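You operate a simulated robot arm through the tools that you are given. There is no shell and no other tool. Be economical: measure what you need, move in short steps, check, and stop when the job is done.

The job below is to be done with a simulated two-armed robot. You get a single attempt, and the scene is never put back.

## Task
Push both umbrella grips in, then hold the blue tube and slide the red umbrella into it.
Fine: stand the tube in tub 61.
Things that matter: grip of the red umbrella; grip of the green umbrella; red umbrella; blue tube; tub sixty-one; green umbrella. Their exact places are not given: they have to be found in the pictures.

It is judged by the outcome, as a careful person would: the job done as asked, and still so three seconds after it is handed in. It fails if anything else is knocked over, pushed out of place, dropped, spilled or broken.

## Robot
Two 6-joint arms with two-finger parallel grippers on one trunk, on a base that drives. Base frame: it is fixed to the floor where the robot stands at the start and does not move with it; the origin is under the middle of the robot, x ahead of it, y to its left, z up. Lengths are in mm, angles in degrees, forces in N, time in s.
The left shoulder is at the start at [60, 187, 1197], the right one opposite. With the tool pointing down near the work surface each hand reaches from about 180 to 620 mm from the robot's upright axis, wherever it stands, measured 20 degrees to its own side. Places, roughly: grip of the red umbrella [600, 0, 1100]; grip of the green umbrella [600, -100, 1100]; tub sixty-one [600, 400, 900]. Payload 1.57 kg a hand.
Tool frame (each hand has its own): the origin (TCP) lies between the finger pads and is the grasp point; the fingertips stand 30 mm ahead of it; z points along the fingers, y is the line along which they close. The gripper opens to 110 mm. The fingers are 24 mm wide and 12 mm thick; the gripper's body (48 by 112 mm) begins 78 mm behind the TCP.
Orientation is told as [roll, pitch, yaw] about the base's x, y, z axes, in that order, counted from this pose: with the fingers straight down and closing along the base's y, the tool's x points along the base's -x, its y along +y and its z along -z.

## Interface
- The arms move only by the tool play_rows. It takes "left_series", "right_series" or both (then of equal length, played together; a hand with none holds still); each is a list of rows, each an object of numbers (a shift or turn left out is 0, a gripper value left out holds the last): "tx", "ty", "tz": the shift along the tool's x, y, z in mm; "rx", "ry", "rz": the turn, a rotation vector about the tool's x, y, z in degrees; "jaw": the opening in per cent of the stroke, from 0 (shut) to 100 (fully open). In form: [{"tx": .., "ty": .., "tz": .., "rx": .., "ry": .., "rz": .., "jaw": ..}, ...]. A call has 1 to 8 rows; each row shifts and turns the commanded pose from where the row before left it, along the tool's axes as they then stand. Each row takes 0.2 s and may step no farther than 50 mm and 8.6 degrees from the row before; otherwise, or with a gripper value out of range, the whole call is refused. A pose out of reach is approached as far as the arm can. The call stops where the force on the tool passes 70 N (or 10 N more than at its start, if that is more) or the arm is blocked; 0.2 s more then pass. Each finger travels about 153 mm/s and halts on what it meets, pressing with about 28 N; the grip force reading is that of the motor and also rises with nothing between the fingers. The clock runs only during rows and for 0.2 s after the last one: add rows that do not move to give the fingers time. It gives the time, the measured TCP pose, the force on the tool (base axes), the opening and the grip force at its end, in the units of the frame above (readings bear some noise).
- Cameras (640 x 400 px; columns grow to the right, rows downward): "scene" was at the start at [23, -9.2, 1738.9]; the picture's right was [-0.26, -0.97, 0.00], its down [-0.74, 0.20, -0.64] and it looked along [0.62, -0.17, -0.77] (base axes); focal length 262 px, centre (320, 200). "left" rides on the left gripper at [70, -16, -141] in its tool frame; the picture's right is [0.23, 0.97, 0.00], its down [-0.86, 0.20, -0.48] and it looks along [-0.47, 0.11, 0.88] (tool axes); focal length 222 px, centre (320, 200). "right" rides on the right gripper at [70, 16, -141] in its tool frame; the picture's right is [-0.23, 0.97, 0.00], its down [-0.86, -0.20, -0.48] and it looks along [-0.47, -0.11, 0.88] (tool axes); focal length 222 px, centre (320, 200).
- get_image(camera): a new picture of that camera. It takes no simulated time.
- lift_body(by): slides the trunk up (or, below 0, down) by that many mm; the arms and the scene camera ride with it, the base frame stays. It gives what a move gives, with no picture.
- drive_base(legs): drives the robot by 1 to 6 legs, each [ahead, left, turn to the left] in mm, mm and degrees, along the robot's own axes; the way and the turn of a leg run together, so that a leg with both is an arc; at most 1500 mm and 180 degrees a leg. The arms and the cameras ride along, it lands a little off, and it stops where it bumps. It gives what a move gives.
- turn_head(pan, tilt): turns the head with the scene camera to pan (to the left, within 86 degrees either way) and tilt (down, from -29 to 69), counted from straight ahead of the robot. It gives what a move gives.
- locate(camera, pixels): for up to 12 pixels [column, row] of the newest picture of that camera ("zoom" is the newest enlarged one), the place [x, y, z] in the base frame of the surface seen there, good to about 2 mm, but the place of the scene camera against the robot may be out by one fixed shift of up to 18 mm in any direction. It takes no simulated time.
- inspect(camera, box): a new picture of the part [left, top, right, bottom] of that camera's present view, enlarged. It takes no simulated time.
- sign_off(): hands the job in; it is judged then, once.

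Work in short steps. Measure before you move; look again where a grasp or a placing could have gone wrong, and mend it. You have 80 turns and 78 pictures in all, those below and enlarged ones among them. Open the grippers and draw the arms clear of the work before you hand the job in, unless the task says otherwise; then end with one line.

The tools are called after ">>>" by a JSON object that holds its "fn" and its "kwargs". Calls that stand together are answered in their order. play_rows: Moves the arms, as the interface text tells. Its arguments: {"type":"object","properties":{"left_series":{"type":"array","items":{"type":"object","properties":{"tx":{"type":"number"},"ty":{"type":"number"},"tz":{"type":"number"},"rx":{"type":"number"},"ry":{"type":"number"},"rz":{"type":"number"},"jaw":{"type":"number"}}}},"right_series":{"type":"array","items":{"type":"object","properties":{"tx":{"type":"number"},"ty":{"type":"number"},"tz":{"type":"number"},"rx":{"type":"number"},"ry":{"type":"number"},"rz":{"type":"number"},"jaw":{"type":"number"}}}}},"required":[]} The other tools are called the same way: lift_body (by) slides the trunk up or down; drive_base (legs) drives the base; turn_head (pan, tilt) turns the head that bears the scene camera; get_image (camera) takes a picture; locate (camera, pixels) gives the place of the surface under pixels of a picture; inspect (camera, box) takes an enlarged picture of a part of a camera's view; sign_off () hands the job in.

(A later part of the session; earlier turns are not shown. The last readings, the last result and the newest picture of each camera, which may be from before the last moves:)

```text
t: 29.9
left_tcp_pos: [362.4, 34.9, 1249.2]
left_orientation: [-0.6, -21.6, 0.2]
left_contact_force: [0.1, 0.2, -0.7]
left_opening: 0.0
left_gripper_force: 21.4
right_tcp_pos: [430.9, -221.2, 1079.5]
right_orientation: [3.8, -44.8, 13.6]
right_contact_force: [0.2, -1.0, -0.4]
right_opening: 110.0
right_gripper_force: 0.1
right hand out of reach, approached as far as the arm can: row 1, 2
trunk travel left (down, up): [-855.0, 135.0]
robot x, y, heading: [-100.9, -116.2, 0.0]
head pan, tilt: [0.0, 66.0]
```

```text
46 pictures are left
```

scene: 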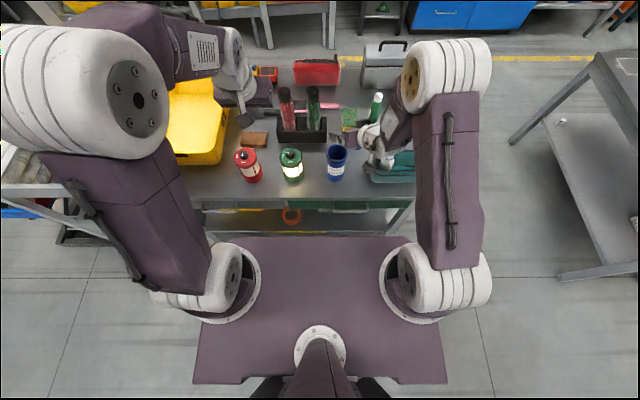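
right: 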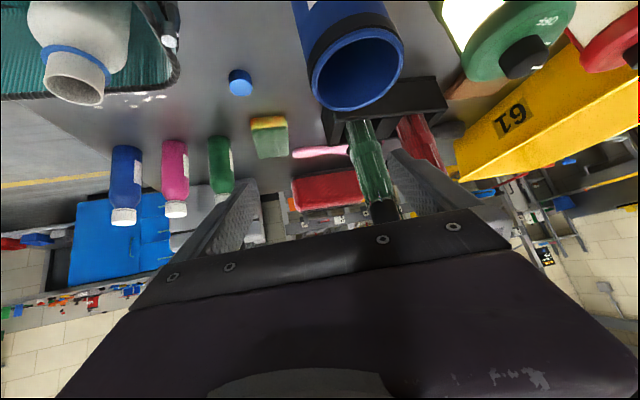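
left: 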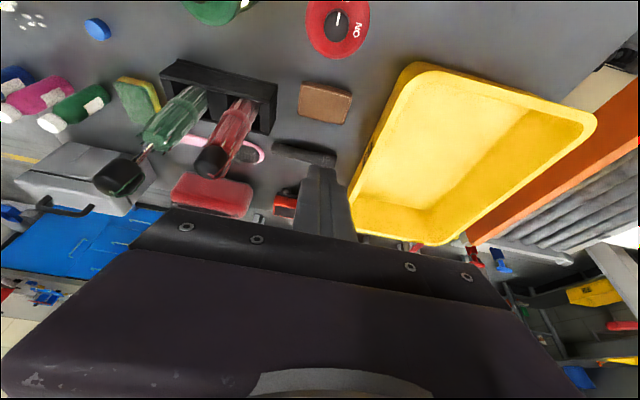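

The forward-tilted grip of the tube needs more arm extension, so I reorder: withdraw the right hand, pick up the red umbrella with the left first, then back up for the tube.

>>> {"fn": "play_rows", "kwargs": {"left_series": [{"tx": -21.2, "ty": -8.5, "tz": 40.3, "jaw": 64}, {"tx": -21.2, "ty": -8.5, "tz": 40.3}, {"tx": -21.2, "ty": -8.5, "tz": 40.3}, {"tx": -21.2, "ty": -8.5, "tz": 40.3}, {"ry": -7.1}, {"ry": -7.1}, {"ry": -7.1}, {"ry": -7.1}], "right_series": [{"tx": -28, "ty": -18, "tz": -28, "ry": 7}, {"tx": -20, "ty": -30, "tz": -28, "ry": 7}, {"tx": -20, "ty": -30, "tz": -28, "ry": 7}, {"ty": -30}, {}, {}, {}, {}]}}

>>> {"fn": "get_image", "kwargs": {"camera": "scene"}}

>>> {"fn": "get_image", "kwargs": {"camera": "left"}}

```text
t: 31.7
left_tcp_pos: [500.2, 3.4, 1130.6]
left_orientation: [-0.8, -49.9, 0.4]
left_contact_force: [0.1, 0.7, 0.0]
left_opening: 70.3
left_gripper_force: 0.1
left hand out of reach, approached as far as the arm can: row 6, 7
right_tcp_pos: [459.9, -292.8, 1166.7]
right_orientation: [3.8, -28.3, 15.4]
right_contact_force: [-0.6, -0.2, -0.4]
right_opening: 109.9
right_gripper_force: 0.0
right hand out of reach, approached as far as the arm can: row 2, 3
trunk travel left (down, up): [-855.0, 135.0]
robot x, y, heading: [-101.5, -119.2, 0.1]
head pan, tilt: [0.0, 66.0]
```

```text
45 pictures are left
```

scene: 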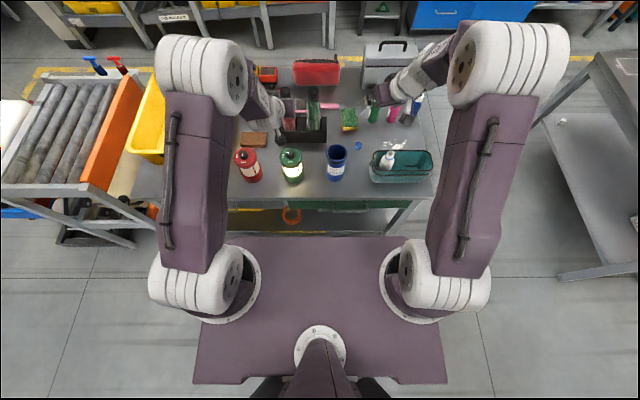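

```text
44 pictures are left
```

left: 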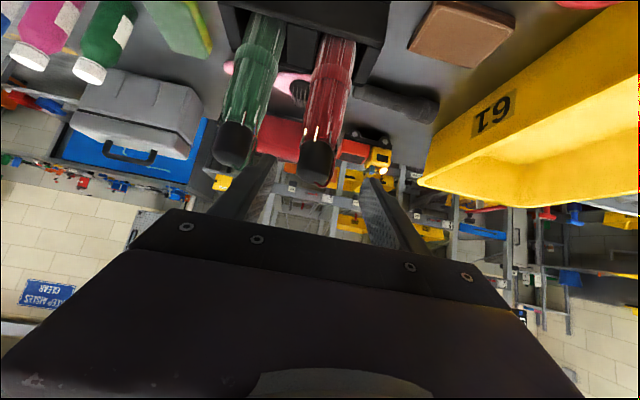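

I measure the red umbrella from this close left view before grasping.

>>> {"fn": "locate", "kwargs": {"camera": "left", "pixels": [[318, 150], [300, 150], [335, 150], [320, 100], [312, 80], [346, 100], [330, 60], [310, 120], [340, 120], [246, 100], [262, 110]]}}

```text
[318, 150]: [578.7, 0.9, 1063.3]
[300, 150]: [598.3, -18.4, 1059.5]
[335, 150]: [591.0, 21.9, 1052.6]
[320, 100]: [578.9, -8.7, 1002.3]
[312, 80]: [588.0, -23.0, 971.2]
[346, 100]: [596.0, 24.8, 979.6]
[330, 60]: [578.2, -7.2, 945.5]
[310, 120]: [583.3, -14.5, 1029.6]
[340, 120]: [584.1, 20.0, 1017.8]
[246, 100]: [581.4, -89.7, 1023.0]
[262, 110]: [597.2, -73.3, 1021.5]
```

Axis ≈(601,2). I slide in along the tool axis to TCP (601,2,1022).

>>> {"fn": "play_rows", "kwargs": {"left_series": [{"tx": 4.5, "tz": 36.7}, {"tx": 4.5, "tz": 36.7}, {"tx": 4.5, "tz": 36.7}, {"tx": 4.5, "ty": -1, "tz": 36.7}, {}]}}

>>> {"fn": "get_image", "kwargs": {"camera": "left"}}

>>> {"fn": "inspect", "kwargs": {"camera": "scene", "box": [220, 50, 380, 200]}}

```text
t: 32.9
left_tcp_pos: [601.3, 0.8, 1022.6]
left_orientation: [-0.9, -49.9, 0.5]
left_contact_force: [-1.2, 0.2, 0.3]
left_opening: 70.6
left_gripper_force: 0.0
right_tcp_pos: [460.2, -293.8, 1166.8]
right_orientation: [3.8, -28.3, 15.5]
right_contact_force: [-0.3, -0.2, 0.1]
right_opening: 109.8
right_gripper_force: 0.0
trunk travel left (down, up): [-855.0, 135.0]
robot x, y, heading: [-99.2, -117.0, 0.0]
head pan, tilt: [0.0, 66.0]
```

```text
43 pictures are left
```

left: 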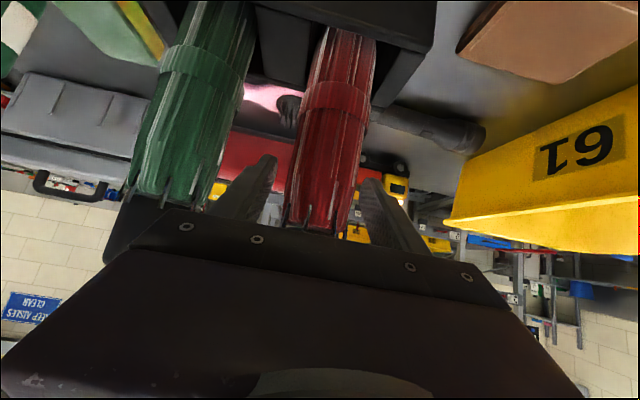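

```text
2.67 times, centred on (300, 125) of scene
```

zoom: 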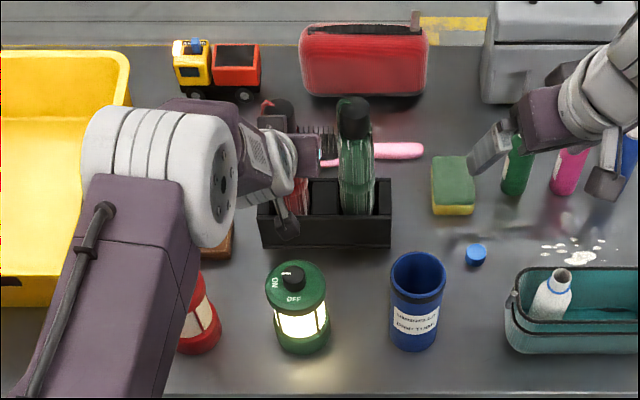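

The umbrella is centred between the fingers. I close the left gripper.

>>> {"fn": "play_rows", "kwargs": {"left_series": [{"jaw": 0}, {}, {}, {}]}}

>>> {"fn": "play_rows", "kwargs": {"left_series": [{"tx": -15.3, "tz": -12.9}, {"tx": -15.3, "tz": -12.9}, {}]}}

>>> {"fn": "inspect", "kwargs": {"camera": "scene", "box": [220, 50, 380, 200]}}

```text
t: 33.9
left_tcp_pos: [601.2, 1.7, 1023.2]
left_orientation: [-0.8, -49.8, 0.5]
left_contact_force: [-1.2, 1.3, 2.0]
left_opening: 51.1
left_gripper_force: 28.1
right_tcp_pos: [459.7, -293.2, 1165.6]
right_orientation: [3.8, -28.3, 15.4]
right_contact_force: [-0.3, 0.2, 0.5]
right_opening: 110.2
right_gripper_force: 0.1
trunk travel left (down, up): [-855.0, 135.0]
robot x, y, heading: [-100.2, -117.9, -0.4]
head pan, tilt: [0.0, 66.0]
```

```text
t: 34.7
left_tcp_pos: [602.9, 1.1, 1062.3]
left_orientation: [-1.0, -49.8, 0.5]
left_contact_force: [-0.2, -0.4, -2.7]
left_opening: 51.1
left_gripper_force: 27.2
right_tcp_pos: [460.8, -293.1, 1165.4]
right_orientation: [3.8, -28.3, 15.5]
right_contact_force: [-0.1, -0.2, -0.6]
right_opening: 110.1
right_gripper_force: 0.1
trunk travel left (down, up): [-855.0, 135.0]
robot x, y, heading: [-100.9, -119.2, 0.0]
head pan, tilt: [0.0, 66.0]
```

```text
2.67 times, centred on (300, 125) of scene
```

zoom: 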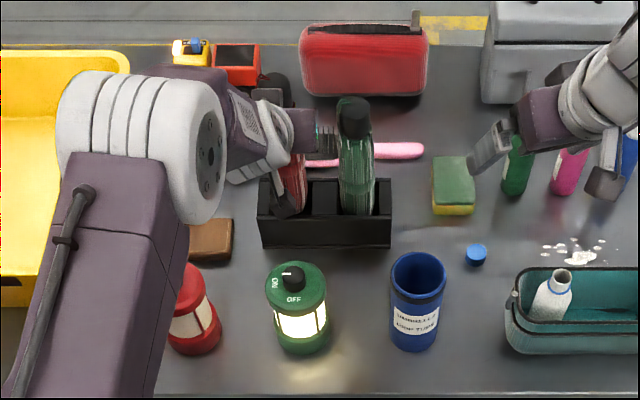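

Held (opening 51 mm, ~3 N weight). I lift it clear of the stand and look.

>>> {"fn": "play_rows", "kwargs": {"left_series": [{"tx": -30.6, "tz": -25.7}, {"tx": -30.6, "tz": -25.7}, {"tx": -30.6, "tz": -25.7}, {}]}}

>>> {"fn": "get_image", "kwargs": {"camera": "right"}}

>>> {"fn": "get_image", "kwargs": {"camera": "scene"}}

```text
t: 35.7
left_tcp_pos: [604.1, 2.6, 1181.7]
left_orientation: [-0.9, -49.9, 0.5]
left_contact_force: [0.4, 0.6, -3.0]
left_opening: 51.1
left_gripper_force: 28.2
right_tcp_pos: [460.4, -293.4, 1166.5]
right_orientation: [3.8, -28.3, 15.4]
right_contact_force: [0.1, 0.1, 0.1]
right_opening: 109.9
right_gripper_force: 0.1
trunk travel left (down, up): [-855.0, 135.0]
robot x, y, heading: [-99.9, -117.3, -0.2]
head pan, tilt: [0.0, 66.0]
```

```text
40 pictures are left
```

right: 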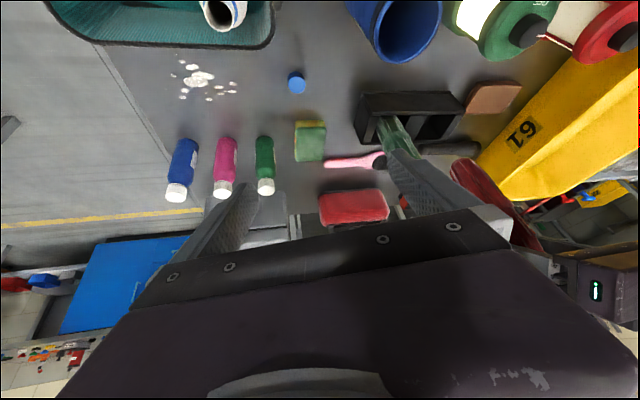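

```text
39 pictures are left
```

scene: 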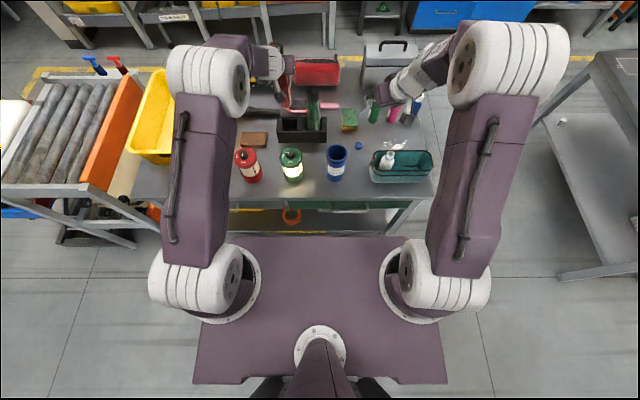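

Umbrella is out and still held upright. I raise it a bit more, then back the base up 130 mm.

>>> {"fn": "play_rows", "kwargs": {"left_series": [{"tx": -30.6, "tz": -25.7}, {}]}}

>>> {"fn": "drive_base", "kwargs": {"legs": [[-130, 0, 0]]}}

>>> {"fn": "play_rows", "kwargs": {"right_series": [{"rx": 3.8, "ry": -8}, {"ry": -8}, {"ry": -8}, {"ry": -7.7}, {}]}}

```text
t: 36.3
left_tcp_pos: [603.6, 4.2, 1221.7]
left_orientation: [-0.8, -50.0, 0.5]
left_contact_force: [0.4, -0.2, -2.0]
left_opening: 51.1
left_gripper_force: 27.8
right_tcp_pos: [459.6, -293.1, 1165.4]
right_orientation: [3.8, -28.3, 15.4]
right_contact_force: [0.4, 0.7, -0.7]
right_opening: 109.8
right_gripper_force: 0.0
trunk travel left (down, up): [-855.0, 135.0]
robot x, y, heading: [-98.7, -120.7, 0.2]
head pan, tilt: [0.0, 66.0]
```

```text
t: 37.5
left_tcp_pos: [476.8, 5.4, 1220.0]
left_orientation: [-0.8, -49.8, 0.7]
left_contact_force: [0.4, -0.3, -4.0]
left_opening: 51.0
left_gripper_force: 28.1
right_tcp_pos: [333.2, -292.6, 1164.9]
right_orientation: [3.8, -28.0, 15.4]
right_contact_force: [0.3, 0.1, 0.2]
right_opening: 109.8
right_gripper_force: 0.1
trunk travel left (down, up): [-855.0, 135.0]
robot x, y, heading: [-231.6, -118.9, 0.0]
head pan, tilt: [0.0, 66.0]
```

```text
refused: row 1 steps farther than a row can; nothing moved
```

>>> {"fn": "play_rows", "kwargs": {"right_series": [{"tx": -21.7, "ty": 22.8, "tz": 15.8, "rx": 3.8}, {"tx": -21.7, "ty": 22.8, "tz": 15.8}, {"tx": -21.7, "ty": 22.8, "tz": 15.8}, {"tx": -21.7, "ty": 22.8, "tz": 15.8}, {"ry": -6.75}, {"ry": -6.75}, {"ry": -6.75}, {"ry": -6.75}]}}

```text
t: 39.4
left_tcp_pos: [474.1, 5.4, 1222.7]
left_orientation: [-0.8, -49.8, 0.6]
left_contact_force: [0.6, 0.0, -2.4]
left_opening: 50.9
left_gripper_force: 28.2
right_tcp_pos: [407.4, -171.1, 1152.7]
right_orientation: [0.2, -55.3, 15.4]
right_contact_force: [0.1, -0.1, -0.3]
right_opening: 110.1
right_gripper_force: 0.0
right hand out of reach, approached as far as the arm can: row 6, 7
trunk travel left (down, up): [-855.0, 135.0]
robot x, y, heading: [-226.9, -116.9, -0.1]
head pan, tilt: [0.0, 66.0]
```

Good pose above the tube. I look to verify the tube location before descending.

>>> {"fn": "get_image", "kwargs": {"camera": "right"}}

>>> {"fn": "get_image", "kwargs": {"camera": "scene"}}

```text
38 pictures are left
```

right: 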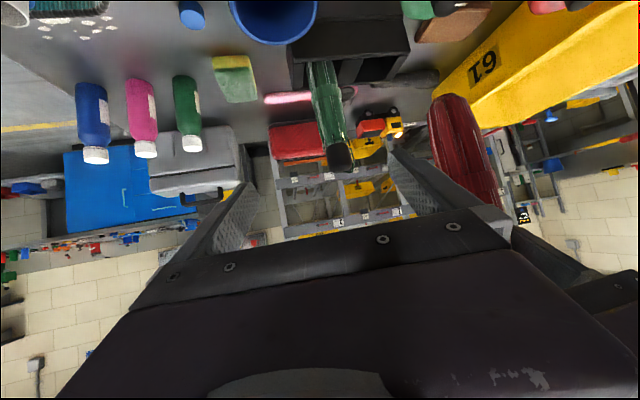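

```text
37 pictures are left
```

scene: 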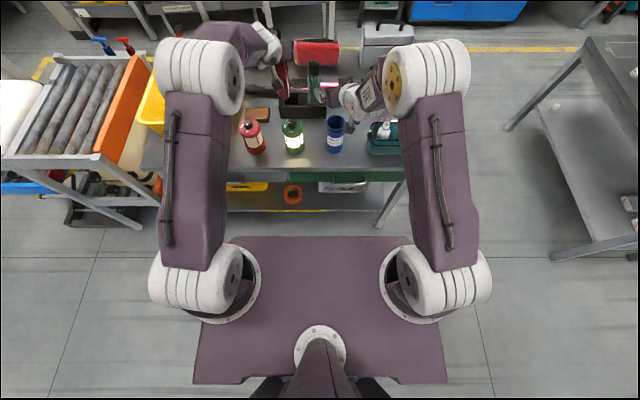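

>>> {"fn": "locate", "kwargs": {"camera": "right", "pixels": [[275, 41], [246, 30], [304, 28], [234, 8], [314, 8], [260, 38], [290, 37]]}}

```text
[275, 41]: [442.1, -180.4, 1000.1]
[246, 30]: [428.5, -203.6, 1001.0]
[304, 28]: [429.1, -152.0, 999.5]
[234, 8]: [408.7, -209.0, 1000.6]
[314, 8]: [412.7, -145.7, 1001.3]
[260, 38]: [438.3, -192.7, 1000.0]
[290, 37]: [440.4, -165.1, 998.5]
```

>>> {"fn": "play_rows", "kwargs": {"right_series": [{"tx": 35.4, "ty": -6.9, "tz": 24.7}, {"tx": 35.4, "tz": 24.7}, {}]}}

```text
t: 40.1
left_tcp_pos: [473.7, 6.5, 1222.2]
left_orientation: [-0.9, -49.9, 0.5]
left_contact_force: [-0.2, 0.2, -2.7]
left_opening: 51.1
left_gripper_force: 28.2
right_tcp_pos: [408.8, -177.9, 1067.4]
right_orientation: [-0.1, -55.3, 15.5]
right_contact_force: [0.3, 0.0, 0.4]
right_opening: 109.9
right_gripper_force: 0.0
trunk travel left (down, up): [-855.0, 135.0]
robot x, y, heading: [-225.6, -118.4, 0.1]
head pan, tilt: [0.0, 66.0]
```

On track. I descend the rest around the tube to z≈937.

>>> {"fn": "play_rows", "kwargs": {"right_series": [{"tx": 35.4, "tz": 24.7}, {"tx": 35.4, "tz": 24.7}, {"tx": 35.4, "tz": 24.7}, {}]}}

>>> {"fn": "get_image", "kwargs": {"camera": "right"}}

>>> {"fn": "inspect", "kwargs": {"camera": "scene", "box": [260, 50, 420, 200]}}

```text
t: 41.1
left_tcp_pos: [474.6, 5.0, 1221.8]
left_orientation: [-0.9, -49.8, 0.6]
left_contact_force: [0.3, -0.2, -2.0]
left_opening: 50.9
left_gripper_force: 28.3
right_tcp_pos: [410.4, -177.0, 936.6]
right_orientation: [0.0, -55.3, 15.6]
right_contact_force: [0.2, 0.1, 0.6]
right_opening: 109.9
right_gripper_force: 0.0
trunk travel left (down, up): [-855.0, 135.0]
robot x, y, heading: [-229.0, -117.3, 0.0]
head pan, tilt: [0.0, 66.0]
```

```text
36 pictures are left
```

right: 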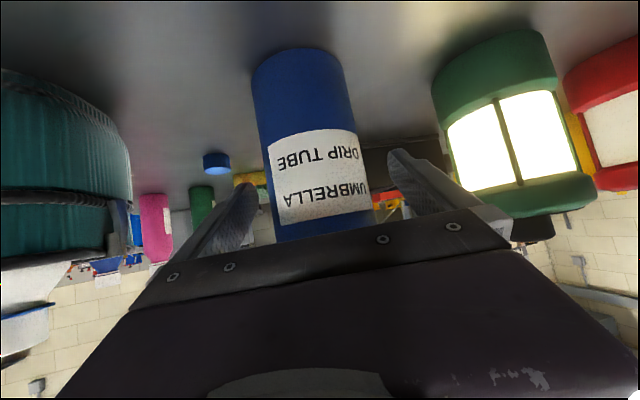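

```text
2.67 times, centred on (340, 125) of scene
```

zoom: 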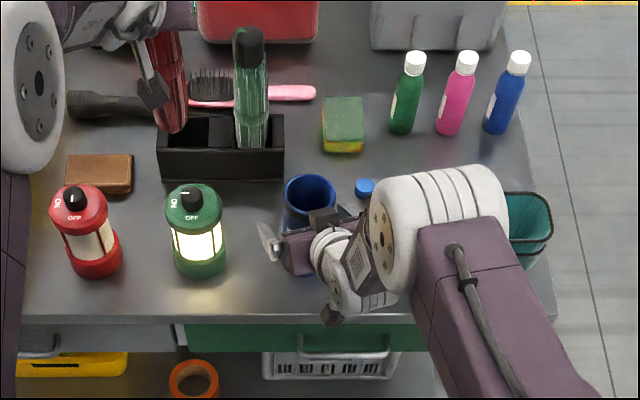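

The tube is centred between the fingers. I close the right gripper to hold it.

>>> {"fn": "play_rows", "kwargs": {"right_series": [{"jaw": 0}, {}, {}]}}

>>> {"fn": "get_image", "kwargs": {"camera": "left"}}

```text
t: 42.0
left_tcp_pos: [475.0, 5.7, 1222.0]
left_orientation: [-0.9, -49.8, 0.6]
left_contact_force: [0.9, 0.2, -1.8]
left_opening: 51.0
left_gripper_force: 28.3
right_tcp_pos: [408.7, -177.6, 935.8]
right_orientation: [-0.1, -55.3, 15.5]
right_contact_force: [0.4, -0.8, 0.5]
right_opening: 67.2
right_gripper_force: 27.9
trunk travel left (down, up): [-855.0, 135.0]
robot x, y, heading: [-225.8, -121.9, -0.0]
head pan, tilt: [0.0, 66.0]
```

```text
34 pictures are left
```

left: 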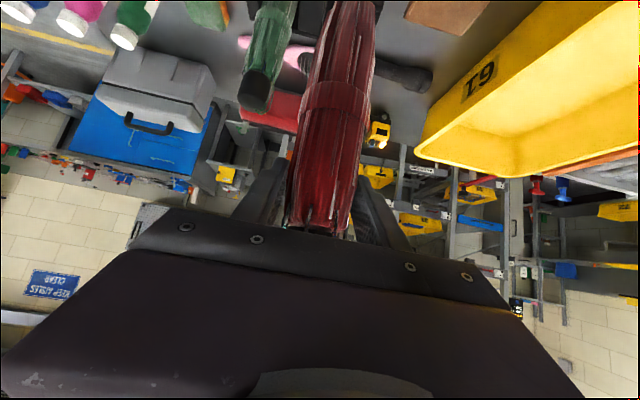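

Tube held (67 mm). I measure the held umbrella's axis and bottom.

>>> {"fn": "locate", "kwargs": {"camera": "left", "pixels": [[349, 5], [344, 40], [336, 90], [330, 130], [324, 180], [308, 120], [358, 120], [322, 20], [370, 20]]}}

>>> {"fn": "inspect", "kwargs": {"camera": "scene", "box": [220, 20, 340, 130]}}

```text
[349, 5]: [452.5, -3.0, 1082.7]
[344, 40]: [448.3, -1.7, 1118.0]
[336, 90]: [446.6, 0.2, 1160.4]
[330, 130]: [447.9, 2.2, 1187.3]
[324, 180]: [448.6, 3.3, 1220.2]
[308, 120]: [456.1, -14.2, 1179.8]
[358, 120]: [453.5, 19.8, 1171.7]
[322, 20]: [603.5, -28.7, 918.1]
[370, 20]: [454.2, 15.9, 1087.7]
```

```text
3.64 times, centred on (280, 75) of scene
```

zoom: 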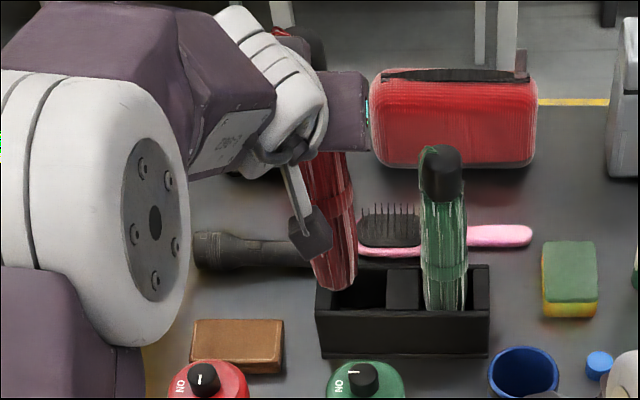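

>>> {"fn": "locate", "kwargs": {"camera": "zoom", "pixels": [[337, 286], [325, 286], [350, 280], [340, 250], [332, 200], [300, 40], [290, 35], [520, 360]]}}

```text
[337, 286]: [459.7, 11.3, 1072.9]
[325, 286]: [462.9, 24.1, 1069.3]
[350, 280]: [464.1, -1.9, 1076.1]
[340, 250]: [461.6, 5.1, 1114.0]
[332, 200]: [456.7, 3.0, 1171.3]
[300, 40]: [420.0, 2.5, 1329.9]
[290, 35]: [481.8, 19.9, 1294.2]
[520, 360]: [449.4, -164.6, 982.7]
```

I refine the lean estimate with a left zoom.

>>> {"fn": "inspect", "kwargs": {"camera": "left", "box": [240, 0, 440, 240]}}

```text
1.67 times, centred on (340, 120) of left
```

zoom: 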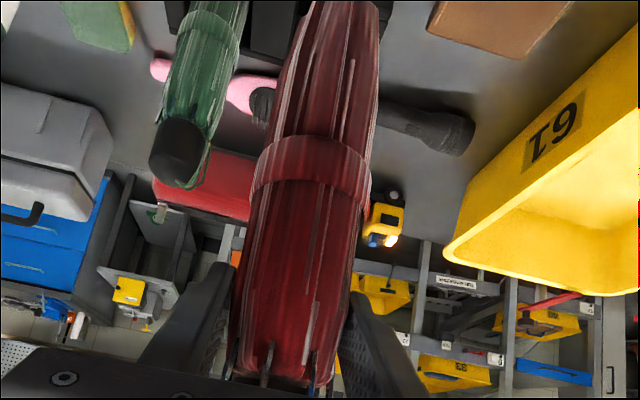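

>>> {"fn": "locate", "kwargs": {"camera": "zoom", "pixels": [[322, 10], [346, 10], [370, 10], [296, 100], [328, 100], [362, 100], [270, 220], [307, 220], [345, 220], [252, 330], [290, 330], [325, 330]]}}

```text
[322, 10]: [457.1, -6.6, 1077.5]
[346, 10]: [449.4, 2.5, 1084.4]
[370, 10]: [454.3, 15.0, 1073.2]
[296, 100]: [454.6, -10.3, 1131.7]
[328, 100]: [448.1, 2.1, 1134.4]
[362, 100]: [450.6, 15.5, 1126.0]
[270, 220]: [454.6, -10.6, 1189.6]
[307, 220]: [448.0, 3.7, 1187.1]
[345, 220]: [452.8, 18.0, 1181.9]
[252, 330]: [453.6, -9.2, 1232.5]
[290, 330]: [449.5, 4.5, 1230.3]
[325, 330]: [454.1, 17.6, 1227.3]
```

The umbrella is vertical with axis at the TCP (≈(474,5.5)). I carry it above the tube at height, yawing the left hand to -35°.

>>> {"fn": "play_rows", "kwargs": {"left_series": [{"tx": 8.2, "ty": -36.6, "tz": -9.7, "rx": 5.36, "rz": 4.5}, {"tx": 5.2, "ty": -37.9, "tz": -6.2, "rx": 5.36, "rz": 4.5}, {"tx": 2.2, "ty": -38.6, "tz": -2.7, "rx": 5.36, "rz": 4.5}, {"tx": -0.8, "ty": -38.7, "tz": 1.0, "rx": 5.36, "rz": 4.5}, {"tx": -3.8, "ty": -38.3, "tz": 4.6, "rx": 5.36, "rz": 4.5}, {}]}}

>>> {"fn": "get_image", "kwargs": {"camera": "left"}}

>>> {"fn": "get_image", "kwargs": {"camera": "scene"}}

```text
t: 43.4
left_tcp_pos: [454.5, -73.1, 1226.6]
left_orientation: [1.6, -51.6, -14.0]
left_contact_force: [0.5, 0.6, -2.5]
left_opening: 51.2
left_gripper_force: 27.7
left hand out of reach, approached as far as the arm can: row 2, 3, 4, 5
right_tcp_pos: [409.5, -176.3, 936.1]
right_orientation: [-0.2, -55.3, 15.5]
right_contact_force: [-0.3, -0.8, 0.1]
right_opening: 67.3
right_gripper_force: 27.5
trunk travel left (down, up): [-855.0, 135.0]
robot x, y, heading: [-227.5, -121.1, -0.0]
head pan, tilt: [0.0, 66.0]
```

```text
31 pictures are left
```

left: 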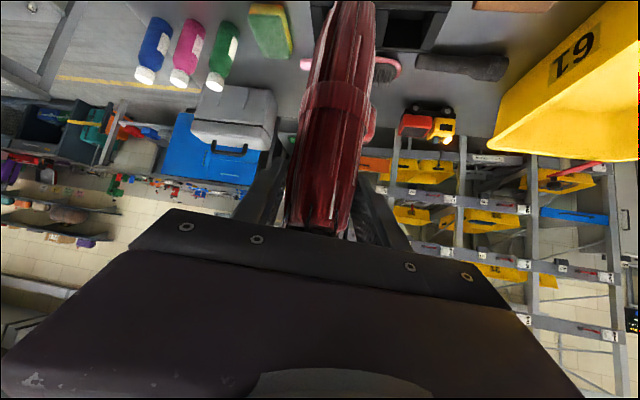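

```text
30 pictures are left
```

scene: 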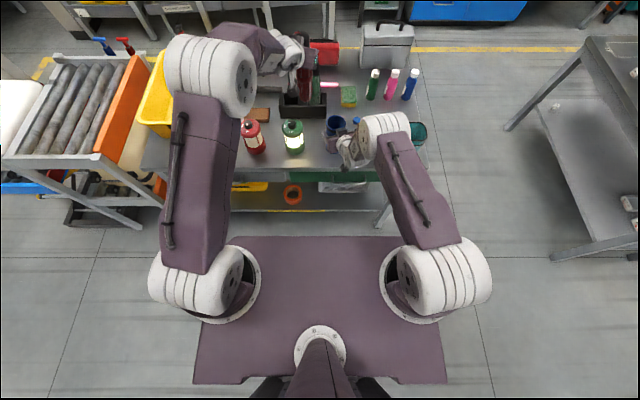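

The wrist limit stops the yaw at -14°. I try pure translation toward the tube at slightly lower height.

>>> {"fn": "play_rows", "kwargs": {"left_series": [{"tx": 15.2, "ty": -37.1, "tz": 5}, {"tx": 15.2, "ty": -37.1, "tz": 5}, {"tx": 15.2, "ty": -37.1, "tz": 5}, {}]}}

```text
t: 44.4
left_tcp_pos: [418.3, -158.9, 1184.7]
left_orientation: [1.5, -51.7, -14.0]
left_contact_force: [0.8, 0.0, -3.3]
left_opening: 50.9
left_gripper_force: 28.0
left hand out of reach, approached as far as the arm can: row 1
right_tcp_pos: [410.6, -177.6, 936.9]
right_orientation: [-0.1, -55.3, 15.4]
right_contact_force: [-0.1, -1.1, 0.3]
right_opening: 67.4
right_gripper_force: 27.9
trunk travel left (down, up): [-855.0, 135.0]
robot x, y, heading: [-229.4, -119.1, -0.1]
head pan, tilt: [0.0, 66.0]
```

That works here. I restore the upright attitude (roll -0.9, pitch -49.9) and add yaw.

>>> {"fn": "play_rows", "kwargs": {"left_series": [{"rx": 2.4, "ry": 1.8}, {"rx": 5.36, "rz": 4.5}, {"rx": 5.36, "rz": 4.5}, {"rx": 5.36, "rz": 4.5}, {}]}}

>>> {"fn": "get_image", "kwargs": {"camera": "scene"}}

>>> {"fn": "get_image", "kwargs": {"camera": "left"}}

```text
t: 45.5
left_tcp_pos: [425.7, -164.8, 1191.7]
left_orientation: [-0.6, -52.4, -21.9]
left_contact_force: [0.5, -0.4, -3.2]
left_opening: 51.0
left_gripper_force: 28.0
left hand out of reach, approached as far as the arm can: row 2, 3, 4
right_tcp_pos: [409.8, -177.1, 936.6]
right_orientation: [-0.1, -55.3, 15.5]
right_contact_force: [-0.7, 0.7, -0.8]
right_opening: 67.3
right_gripper_force: 27.6
trunk travel left (down, up): [-855.0, 135.0]
robot x, y, heading: [-228.5, -120.5, 0.1]
head pan, tilt: [0.0, 66.0]
```

```text
29 pictures are left
```

scene: 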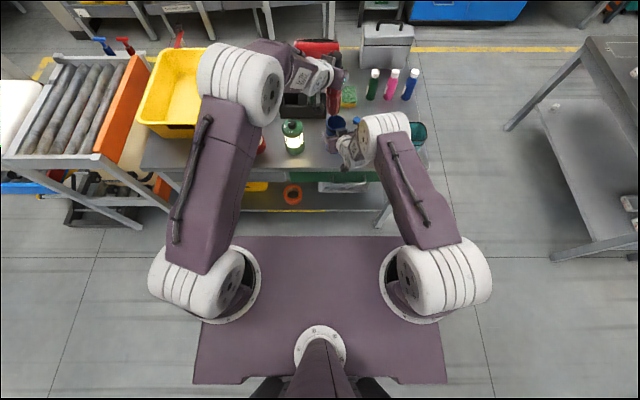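

```text
28 pictures are left
```

left: 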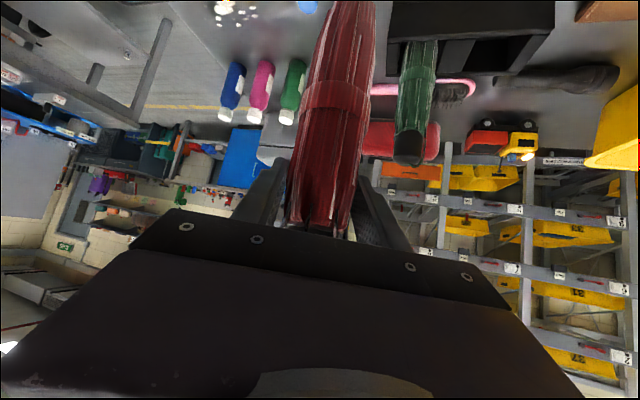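

I correct attitude and centre over the tube at (411,-177.5).

>>> {"fn": "play_rows", "kwargs": {"left_series": [{"rx": 0.3, "ry": 2.5}, {"tx": 13.4, "ty": -17.3, "tz": -0.4}, {}]}}

```text
t: 46.4
left_tcp_pos: [412.7, -174.3, 1184.6]
left_orientation: [-1.0, -49.9, -22.1]
left_contact_force: [-0.5, 0.6, -2.0]
left_opening: 51.1
left_gripper_force: 27.5
left hand out of reach, approached as far as the arm can: row 2
right_tcp_pos: [410.2, -177.2, 937.3]
right_orientation: [0.0, -55.4, 15.4]
right_contact_force: [-0.5, -1.3, -0.2]
right_opening: 67.4
right_gripper_force: 27.7
trunk travel left (down, up): [-855.0, 135.0]
robot x, y, heading: [-228.7, -120.0, 0.1]
head pan, tilt: [0.0, 66.0]
```

>>> {"fn": "play_rows", "kwargs": {"left_series": [{"tx": 11, "ty": -3.6, "tz": 8.7}, {}]}}

>>> {"fn": "inspect", "kwargs": {"camera": "scene", "box": [270, 50, 400, 180]}}

>>> {"fn": "inspect", "kwargs": {"camera": "right", "box": [200, 0, 440, 240]}}

```text
t: 47.0
left_tcp_pos: [413.1, -178.9, 1170.5]
left_orientation: [-0.8, -49.9, -22.1]
left_contact_force: [0.1, 0.9, -1.5]
left_opening: 51.2
left_gripper_force: 28.0
right_tcp_pos: [410.9, -178.0, 936.9]
right_orientation: [0.0, -55.3, 15.5]
right_contact_force: [0.9, -0.9, 0.1]
right_opening: 67.0
right_gripper_force: 27.7
trunk travel left (down, up): [-855.0, 135.0]
robot x, y, heading: [-227.5, -121.0, 0.0]
head pan, tilt: [0.0, 66.0]
```

```text
3.08 times, centred on (335, 115) of scene
```

zoom: 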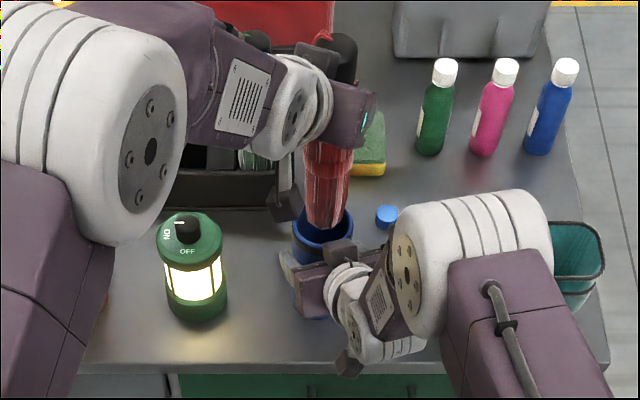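

```text
1.67 times, centred on (320, 120) of right
```

zoom: 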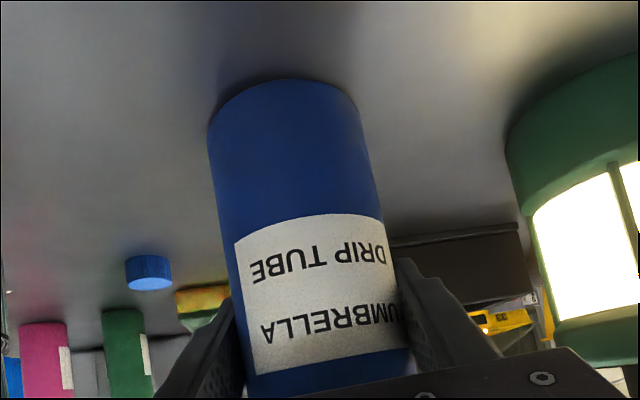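

>>> {"fn": "inspect", "kwargs": {"camera": "scene", "box": [310, 90, 370, 150]}}

>>> {"fn": "inspect", "kwargs": {"camera": "left", "box": [240, 0, 440, 240]}}

```text
6.67 times, centred on (340, 120) of scene
```

zoom: 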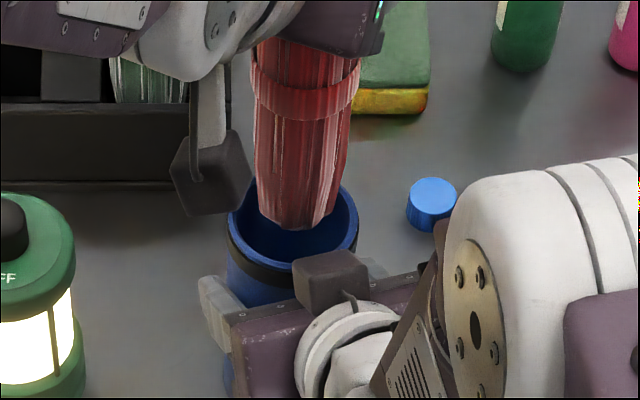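

```text
1.67 times, centred on (340, 120) of left
```

zoom: 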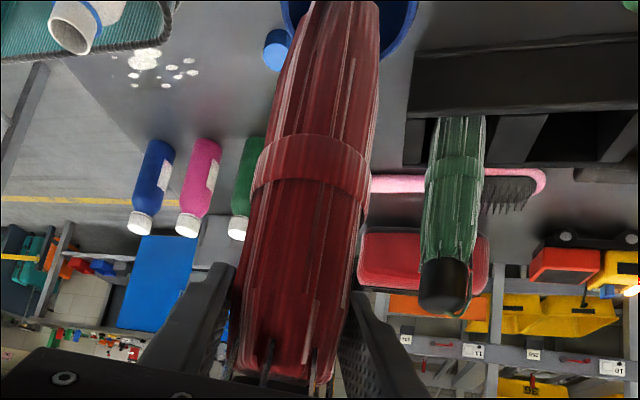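

The umbrella tip is centred over the mouth (tip 260–328, rim 228–357 in zoom). I lower it 40 mm slowly.

>>> {"fn": "play_rows", "kwargs": {"left_series": [{"tx": 7.65, "tz": 6.44}, {"tx": 7.65, "tz": 6.44}, {"tx": 7.65, "tz": 6.44}, {"tx": 7.65, "tz": 6.44}, {}]}}

>>> {"fn": "inspect", "kwargs": {"camera": "scene", "box": [310, 90, 370, 150]}}

```text
t: 48.1
left_tcp_pos: [411.6, -178.0, 1129.5]
left_orientation: [-0.9, -49.9, -22.1]
left_contact_force: [0.2, -0.4, -2.9]
left_opening: 51.1
left_gripper_force: 27.9
right_tcp_pos: [409.8, -176.7, 937.5]
right_orientation: [0.0, -55.3, 15.5]
right_contact_force: [1.1, 0.1, -0.4]
right_opening: 67.1
right_gripper_force: 27.9
trunk travel left (down, up): [-855.0, 135.0]
robot x, y, heading: [-227.4, -119.3, 0.2]
head pan, tilt: [0.0, 66.0]
```

```text
6.67 times, centred on (340, 120) of scene
```

zoom: 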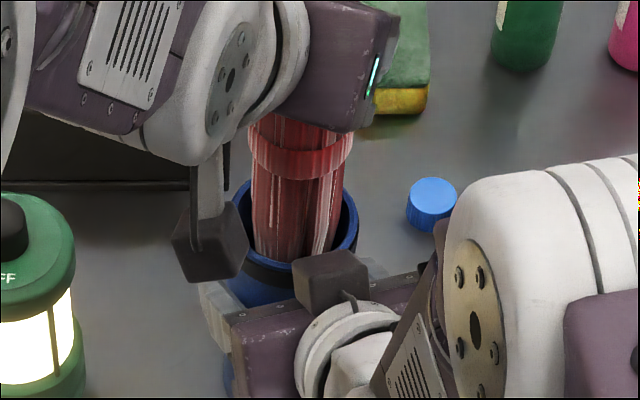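

Going in without contact. To keep the left wrist camera clear of the right hand, I lower a bit more and add ~10° yaw.

>>> {"fn": "play_rows", "kwargs": {"left_series": [{"tx": 9.2, "tz": 7.7}, {"tx": 9.2, "tz": 7.7}, {"rx": 3.83, "rz": 3.21}, {"rx": 3.83, "rz": 3.21}, {}]}}

>>> {"fn": "inspect", "kwargs": {"camera": "scene", "box": [300, 80, 380, 160]}}

```text
t: 49.4
left_tcp_pos: [410.9, -178.6, 1105.4]
left_orientation: [-1.0, -50.0, -32.0]
left_contact_force: [-0.5, -0.2, -2.3]
left_opening: 51.1
left_gripper_force: 28.1
right_tcp_pos: [409.9, -178.4, 936.2]
right_orientation: [0.0, -55.3, 15.5]
right_contact_force: [-0.5, 0.5, -0.2]
right_opening: 67.3
right_gripper_force: 28.5
trunk travel left (down, up): [-855.0, 135.0]
robot x, y, heading: [-227.4, -117.8, -0.0]
head pan, tilt: [0.0, 66.0]
```

```text
5.00 times, centred on (340, 120) of scene
```

zoom: 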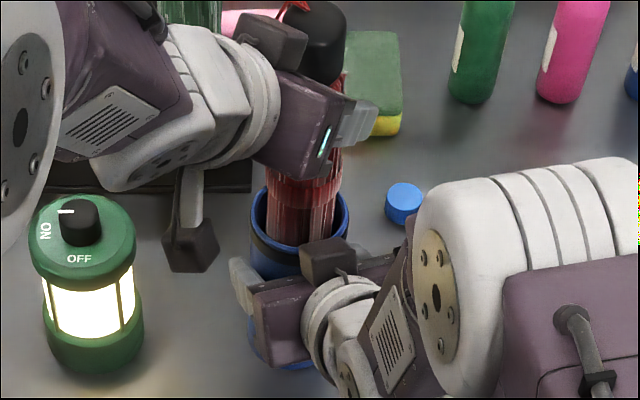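

The right hand has an upper box at zoom (330,258) that may come under the left gripper; I measure both.

>>> {"fn": "locate", "kwargs": {"camera": "zoom", "pixels": [[330, 250], [310, 262], [350, 262], [340, 243], [270, 160], [290, 170], [190, 245], [190, 265], [300, 230], [315, 40], [250, 110]]}}

```text
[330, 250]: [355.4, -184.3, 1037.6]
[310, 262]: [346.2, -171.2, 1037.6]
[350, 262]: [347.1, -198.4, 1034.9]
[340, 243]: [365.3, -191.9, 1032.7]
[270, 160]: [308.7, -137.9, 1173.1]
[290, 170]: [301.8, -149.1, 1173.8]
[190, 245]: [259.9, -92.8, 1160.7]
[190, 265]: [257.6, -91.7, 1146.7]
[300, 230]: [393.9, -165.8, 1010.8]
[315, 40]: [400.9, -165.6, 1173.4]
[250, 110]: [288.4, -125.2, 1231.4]
```

The clearances allow lowering to TCP ≈1040. I lower in small rows.

>>> {"fn": "play_rows", "kwargs": {"left_series": [{"tx": 10, "tz": 8.36}, {"tx": 10, "tz": 8.36}, {"tx": 10, "tz": 8.36}, {"tx": 10, "tz": 8.36}, {"tx": 10, "tz": 8.36}, {}]}}

>>> {"fn": "inspect", "kwargs": {"camera": "scene", "box": [300, 80, 380, 160]}}

```text
t: 50.8
left_tcp_pos: [411.5, -179.3, 1040.9]
left_orientation: [-0.9, -50.1, -32.1]
left_contact_force: [0.3, 0.5, -2.1]
left_opening: 51.1
left_gripper_force: 28.4
right_tcp_pos: [409.2, -178.0, 937.4]
right_orientation: [0.0, -55.2, 15.5]
right_contact_force: [0.1, 0.5, -0.4]
right_opening: 67.3
right_gripper_force: 27.9
trunk travel left (down, up): [-855.0, 135.0]
robot x, y, heading: [-227.7, -121.1, 0.2]
head pan, tilt: [0.0, 66.0]
```

```text
5.00 times, centred on (340, 120) of scene
```

zoom: 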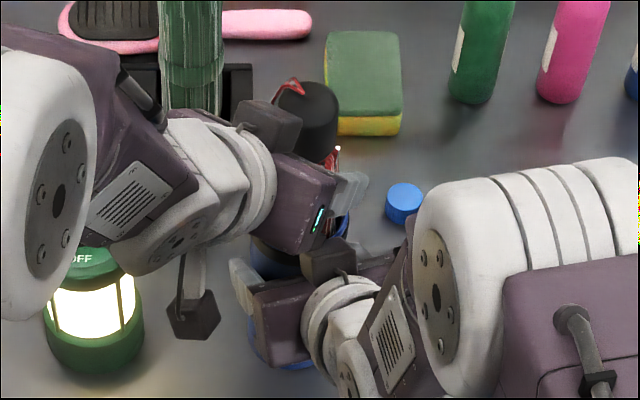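

No contact. I open the left gripper so the umbrella slides the last ~25 mm down in the held tube.

>>> {"fn": "play_rows", "kwargs": {"left_series": [{"jaw": 52}, {"jaw": 62}, {}, {}]}}

>>> {"fn": "get_image", "kwargs": {"camera": "left"}}

```text
t: 51.8
left_tcp_pos: [411.2, -178.6, 1041.0]
left_orientation: [-0.8, -50.1, -32.1]
left_contact_force: [0.2, 0.0, -0.1]
left_opening: 68.5
left_gripper_force: 0.1
right_tcp_pos: [409.8, -177.5, 936.7]
right_orientation: [0.1, -55.3, 15.4]
right_contact_force: [-0.7, 0.8, -1.6]
right_opening: 67.2
right_gripper_force: 28.2
trunk travel left (down, up): [-855.0, 135.0]
robot x, y, heading: [-227.5, -123.2, -0.1]
head pan, tilt: [0.0, 66.0]
```

```text
20 pictures are left
```

left: 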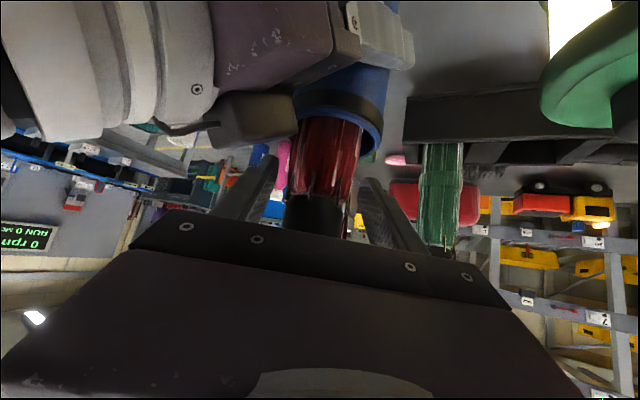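

The umbrella is in the tube. I raise the left hand clear and back off to its side, then look.

>>> {"fn": "play_rows", "kwargs": {"left_series": [{"tx": -30.6, "tz": -25.7}, {"tx": -30.6, "tz": -25.7}, {"tx": -30.6, "tz": -25.7}, {"tx": -20, "ty": 40}, {"ty": 45}, {"ty": 45}, {"ty": 45}, {}]}}

>>> {"fn": "inspect", "kwargs": {"camera": "scene", "box": [280, 70, 400, 190]}}

>>> {"fn": "locate", "kwargs": {"camera": "zoom", "pixels": [[325, 150], [325, 175], [325, 200], [320, 225]]}}

```text
t: 53.5
left_tcp_pos: [515.9, -36.3, 1173.4]
left_orientation: [-0.9, -50.0, -32.0]
left_contact_force: [1.1, 0.1, 0.3]
left_opening: 68.5
left_gripper_force: 0.0
right_tcp_pos: [409.0, -177.9, 937.0]
right_orientation: [0.0, -55.3, 15.5]
right_contact_force: [0.0, 1.1, -1.5]
right_opening: 67.6
right_gripper_force: 27.8
trunk travel left (down, up): [-855.0, 135.0]
robot x, y, heading: [-229.7, -119.6, 0.2]
head pan, tilt: [0.0, 66.0]
```

```text
3.33 times, centred on (340, 130) of scene
```

zoom: 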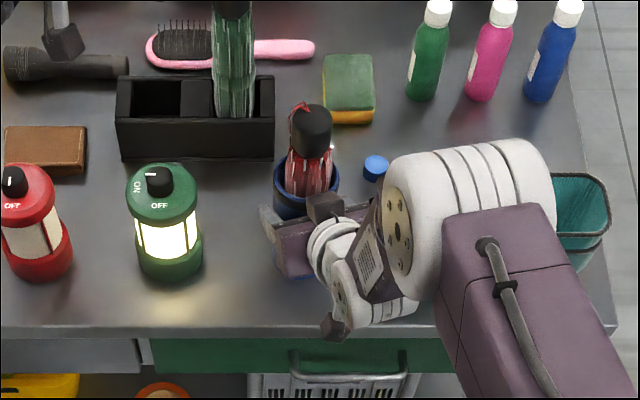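

```text
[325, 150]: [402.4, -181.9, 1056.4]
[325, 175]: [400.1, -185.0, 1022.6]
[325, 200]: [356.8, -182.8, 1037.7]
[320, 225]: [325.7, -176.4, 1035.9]
```

Umbrella is seated in the tube. The right hand keeps its hold; I lift the tube a little first and check the load.

>>> {"fn": "play_rows", "kwargs": {"right_series": [{"tx": -16.4, "tz": -11.4}, {"tx": -16.4, "tz": -11.4}, {"tx": -16.4, "tz": -11.4}, {}]}}

>>> {"fn": "lift_body", "kwargs": {"by": 130}}

>>> {"fn": "get_image", "kwargs": {"camera": "scene"}}

>>> {"fn": "get_image", "kwargs": {"camera": "right"}}

```text
t: 54.5
left_tcp_pos: [516.9, -36.4, 1172.8]
left_orientation: [-0.9, -50.0, -32.1]
left_contact_force: [0.1, 1.1, -0.9]
left_opening: 68.2
left_gripper_force: 0.1
right_tcp_pos: [410.7, -177.4, 996.3]
right_orientation: [0.0, -55.2, 15.5]
right_contact_force: [0.3, 0.1, -3.1]
right_opening: 67.4
right_gripper_force: 28.3
trunk travel left (down, up): [-855.0, 135.0]
robot x, y, heading: [-229.6, -120.4, -0.2]
head pan, tilt: [0.0, 66.0]
```

```text
t: 56.1
left_tcp_pos: [516.3, -35.4, 1303.7]
left_orientation: [-0.9, -50.0, -32.0]
left_contact_force: [-0.8, 0.1, -1.2]
left_opening: 68.3
left_gripper_force: 0.2
right_tcp_pos: [410.5, -177.1, 1126.9]
right_orientation: [0.0, -55.1, 15.5]
right_contact_force: [0.1, -0.4, -4.1]
right_opening: 66.9
right_gripper_force: 28.4
trunk travel left (down, up): [-985.0, 5.0]
robot x, y, heading: [-229.4, -121.5, -0.2]
head pan, tilt: [0.0, 66.0]
```

```text
18 pictures are left
```

scene: 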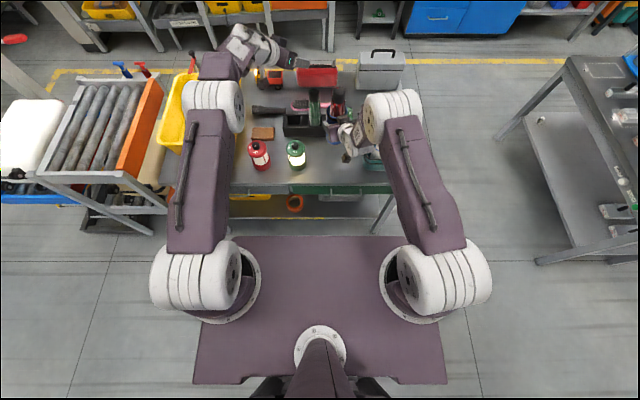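

```text
17 pictures are left
```

right: 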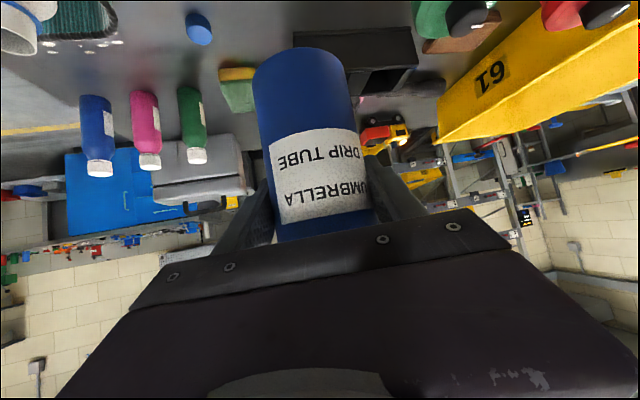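

Firmly held, tube bottom ≈1040. I measure the cart's front and its levers before driving left.

>>> {"fn": "locate", "kwargs": {"camera": "scene", "pixels": [[100, 207], [150, 231], [60, 180], [142, 70], [120, 66], [193, 62], [155, 85], [160, 205], [112, 215], [185, 100], [160, 172], [15, 38]]}}

```text
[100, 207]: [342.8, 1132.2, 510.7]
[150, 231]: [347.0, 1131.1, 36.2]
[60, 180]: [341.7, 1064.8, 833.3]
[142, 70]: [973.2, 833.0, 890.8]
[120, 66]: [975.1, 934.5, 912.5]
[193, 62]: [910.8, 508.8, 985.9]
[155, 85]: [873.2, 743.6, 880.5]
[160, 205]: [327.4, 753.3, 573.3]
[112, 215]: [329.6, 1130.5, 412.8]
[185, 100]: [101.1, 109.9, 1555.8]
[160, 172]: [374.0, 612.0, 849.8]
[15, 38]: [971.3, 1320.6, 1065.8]
```

The way is clear (cart stays below z≈920, y>700). I drive left 578 mm with the tube held high.

>>> {"fn": "drive_base", "kwargs": {"legs": [[0, 300, 0], [0, 278, 0]]}}

>>> {"fn": "get_image", "kwargs": {"camera": "scene"}}

```text
t: 59.7
left_tcp_pos: [517.5, 542.0, 1304.4]
left_orientation: [-0.7, -49.9, -32.2]
left_contact_force: [0.0, 0.1, 0.6]
left_opening: 68.2
left_gripper_force: 0.1
right_tcp_pos: [410.5, 400.4, 1127.4]
right_orientation: [0.3, -55.3, 15.3]
right_contact_force: [-0.1, 1.2, -3.4]
right_opening: 67.4
right_gripper_force: 28.0
trunk travel left (down, up): [-985.0, 5.0]
robot x, y, heading: [-233.0, 464.9, -0.1]
head pan, tilt: [0.0, 66.0]
```

```text
16 pictures are left
```

scene: 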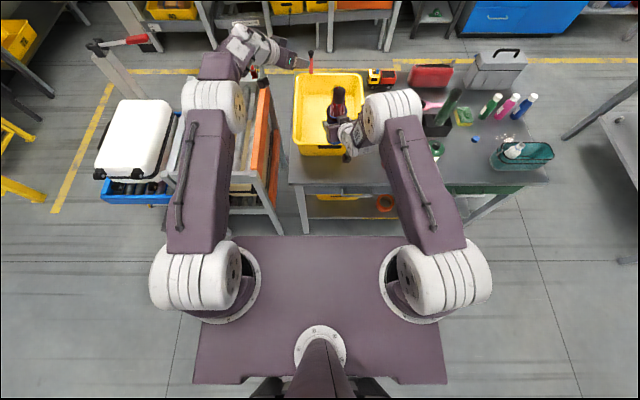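

Next I measure the tub's rim and floor from here.

>>> {"fn": "locate", "kwargs": {"camera": "scene", "pixels": [[296, 76], [361, 76], [294, 148], [310, 152], [310, 144], [310, 130], [320, 90], [352, 90], [306, 110], [318, 120], [310, 65]]}}

```text
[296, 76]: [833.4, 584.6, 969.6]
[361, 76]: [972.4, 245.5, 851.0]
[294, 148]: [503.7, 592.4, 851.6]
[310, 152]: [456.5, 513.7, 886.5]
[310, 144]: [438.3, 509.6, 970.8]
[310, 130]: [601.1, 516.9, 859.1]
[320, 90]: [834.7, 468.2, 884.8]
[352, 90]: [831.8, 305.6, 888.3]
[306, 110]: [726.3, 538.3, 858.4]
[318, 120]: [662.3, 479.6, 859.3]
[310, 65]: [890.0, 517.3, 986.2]
```

Tub: x≈440–850, y≈270–590, floor z 859. I drive forward 230 mm to bring the tube over it.

>>> {"fn": "drive_base", "kwargs": {"legs": [[150, 0, 0], [82, 0, 0]]}}

>>> {"fn": "play_rows", "kwargs": {"right_series": [{"tx": -9.6, "ty": -4, "tz": 13.8}, {"tx": -9.6, "ty": -4, "tz": 13.8}, {}]}}

>>> {"fn": "get_image", "kwargs": {"camera": "scene"}}

```text
t: 61.8
left_tcp_pos: [734.2, 545.0, 1310.8]
left_orientation: [-0.5, -50.5, -32.6]
left_contact_force: [-0.8, -0.2, 0.8]
left_opening: 68.3
left_gripper_force: 0.1
right_tcp_pos: [629.9, 403.8, 1133.6]
right_orientation: [-0.3, -55.7, 15.7]
right_contact_force: [-1.2, 0.0, -2.4]
right_opening: 67.1
right_gripper_force: 28.1
trunk travel left (down, up): [-985.0, 5.0]
robot x, y, heading: [-0.1, 464.1, 0.0]
head pan, tilt: [0.0, 66.0]
```

```text
t: 62.6
left_tcp_pos: [747.4, 544.9, 1304.7]
left_orientation: [-0.9, -50.0, -32.1]
left_contact_force: [0.3, -0.3, 0.0]
left_opening: 68.4
left_gripper_force: 0.1
right_tcp_pos: [674.5, 404.7, 1125.7]
right_orientation: [-0.1, -55.2, 15.4]
right_contact_force: [0.6, 0.7, -4.0]
right_opening: 67.2
right_gripper_force: 28.1
trunk travel left (down, up): [-985.0, 5.0]
robot x, y, heading: [1.2, 464.9, -0.2]
head pan, tilt: [0.0, 66.0]
```

```text
15 pictures are left
```

scene: 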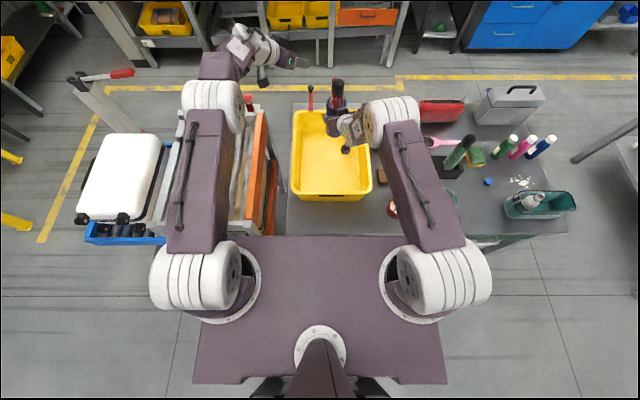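

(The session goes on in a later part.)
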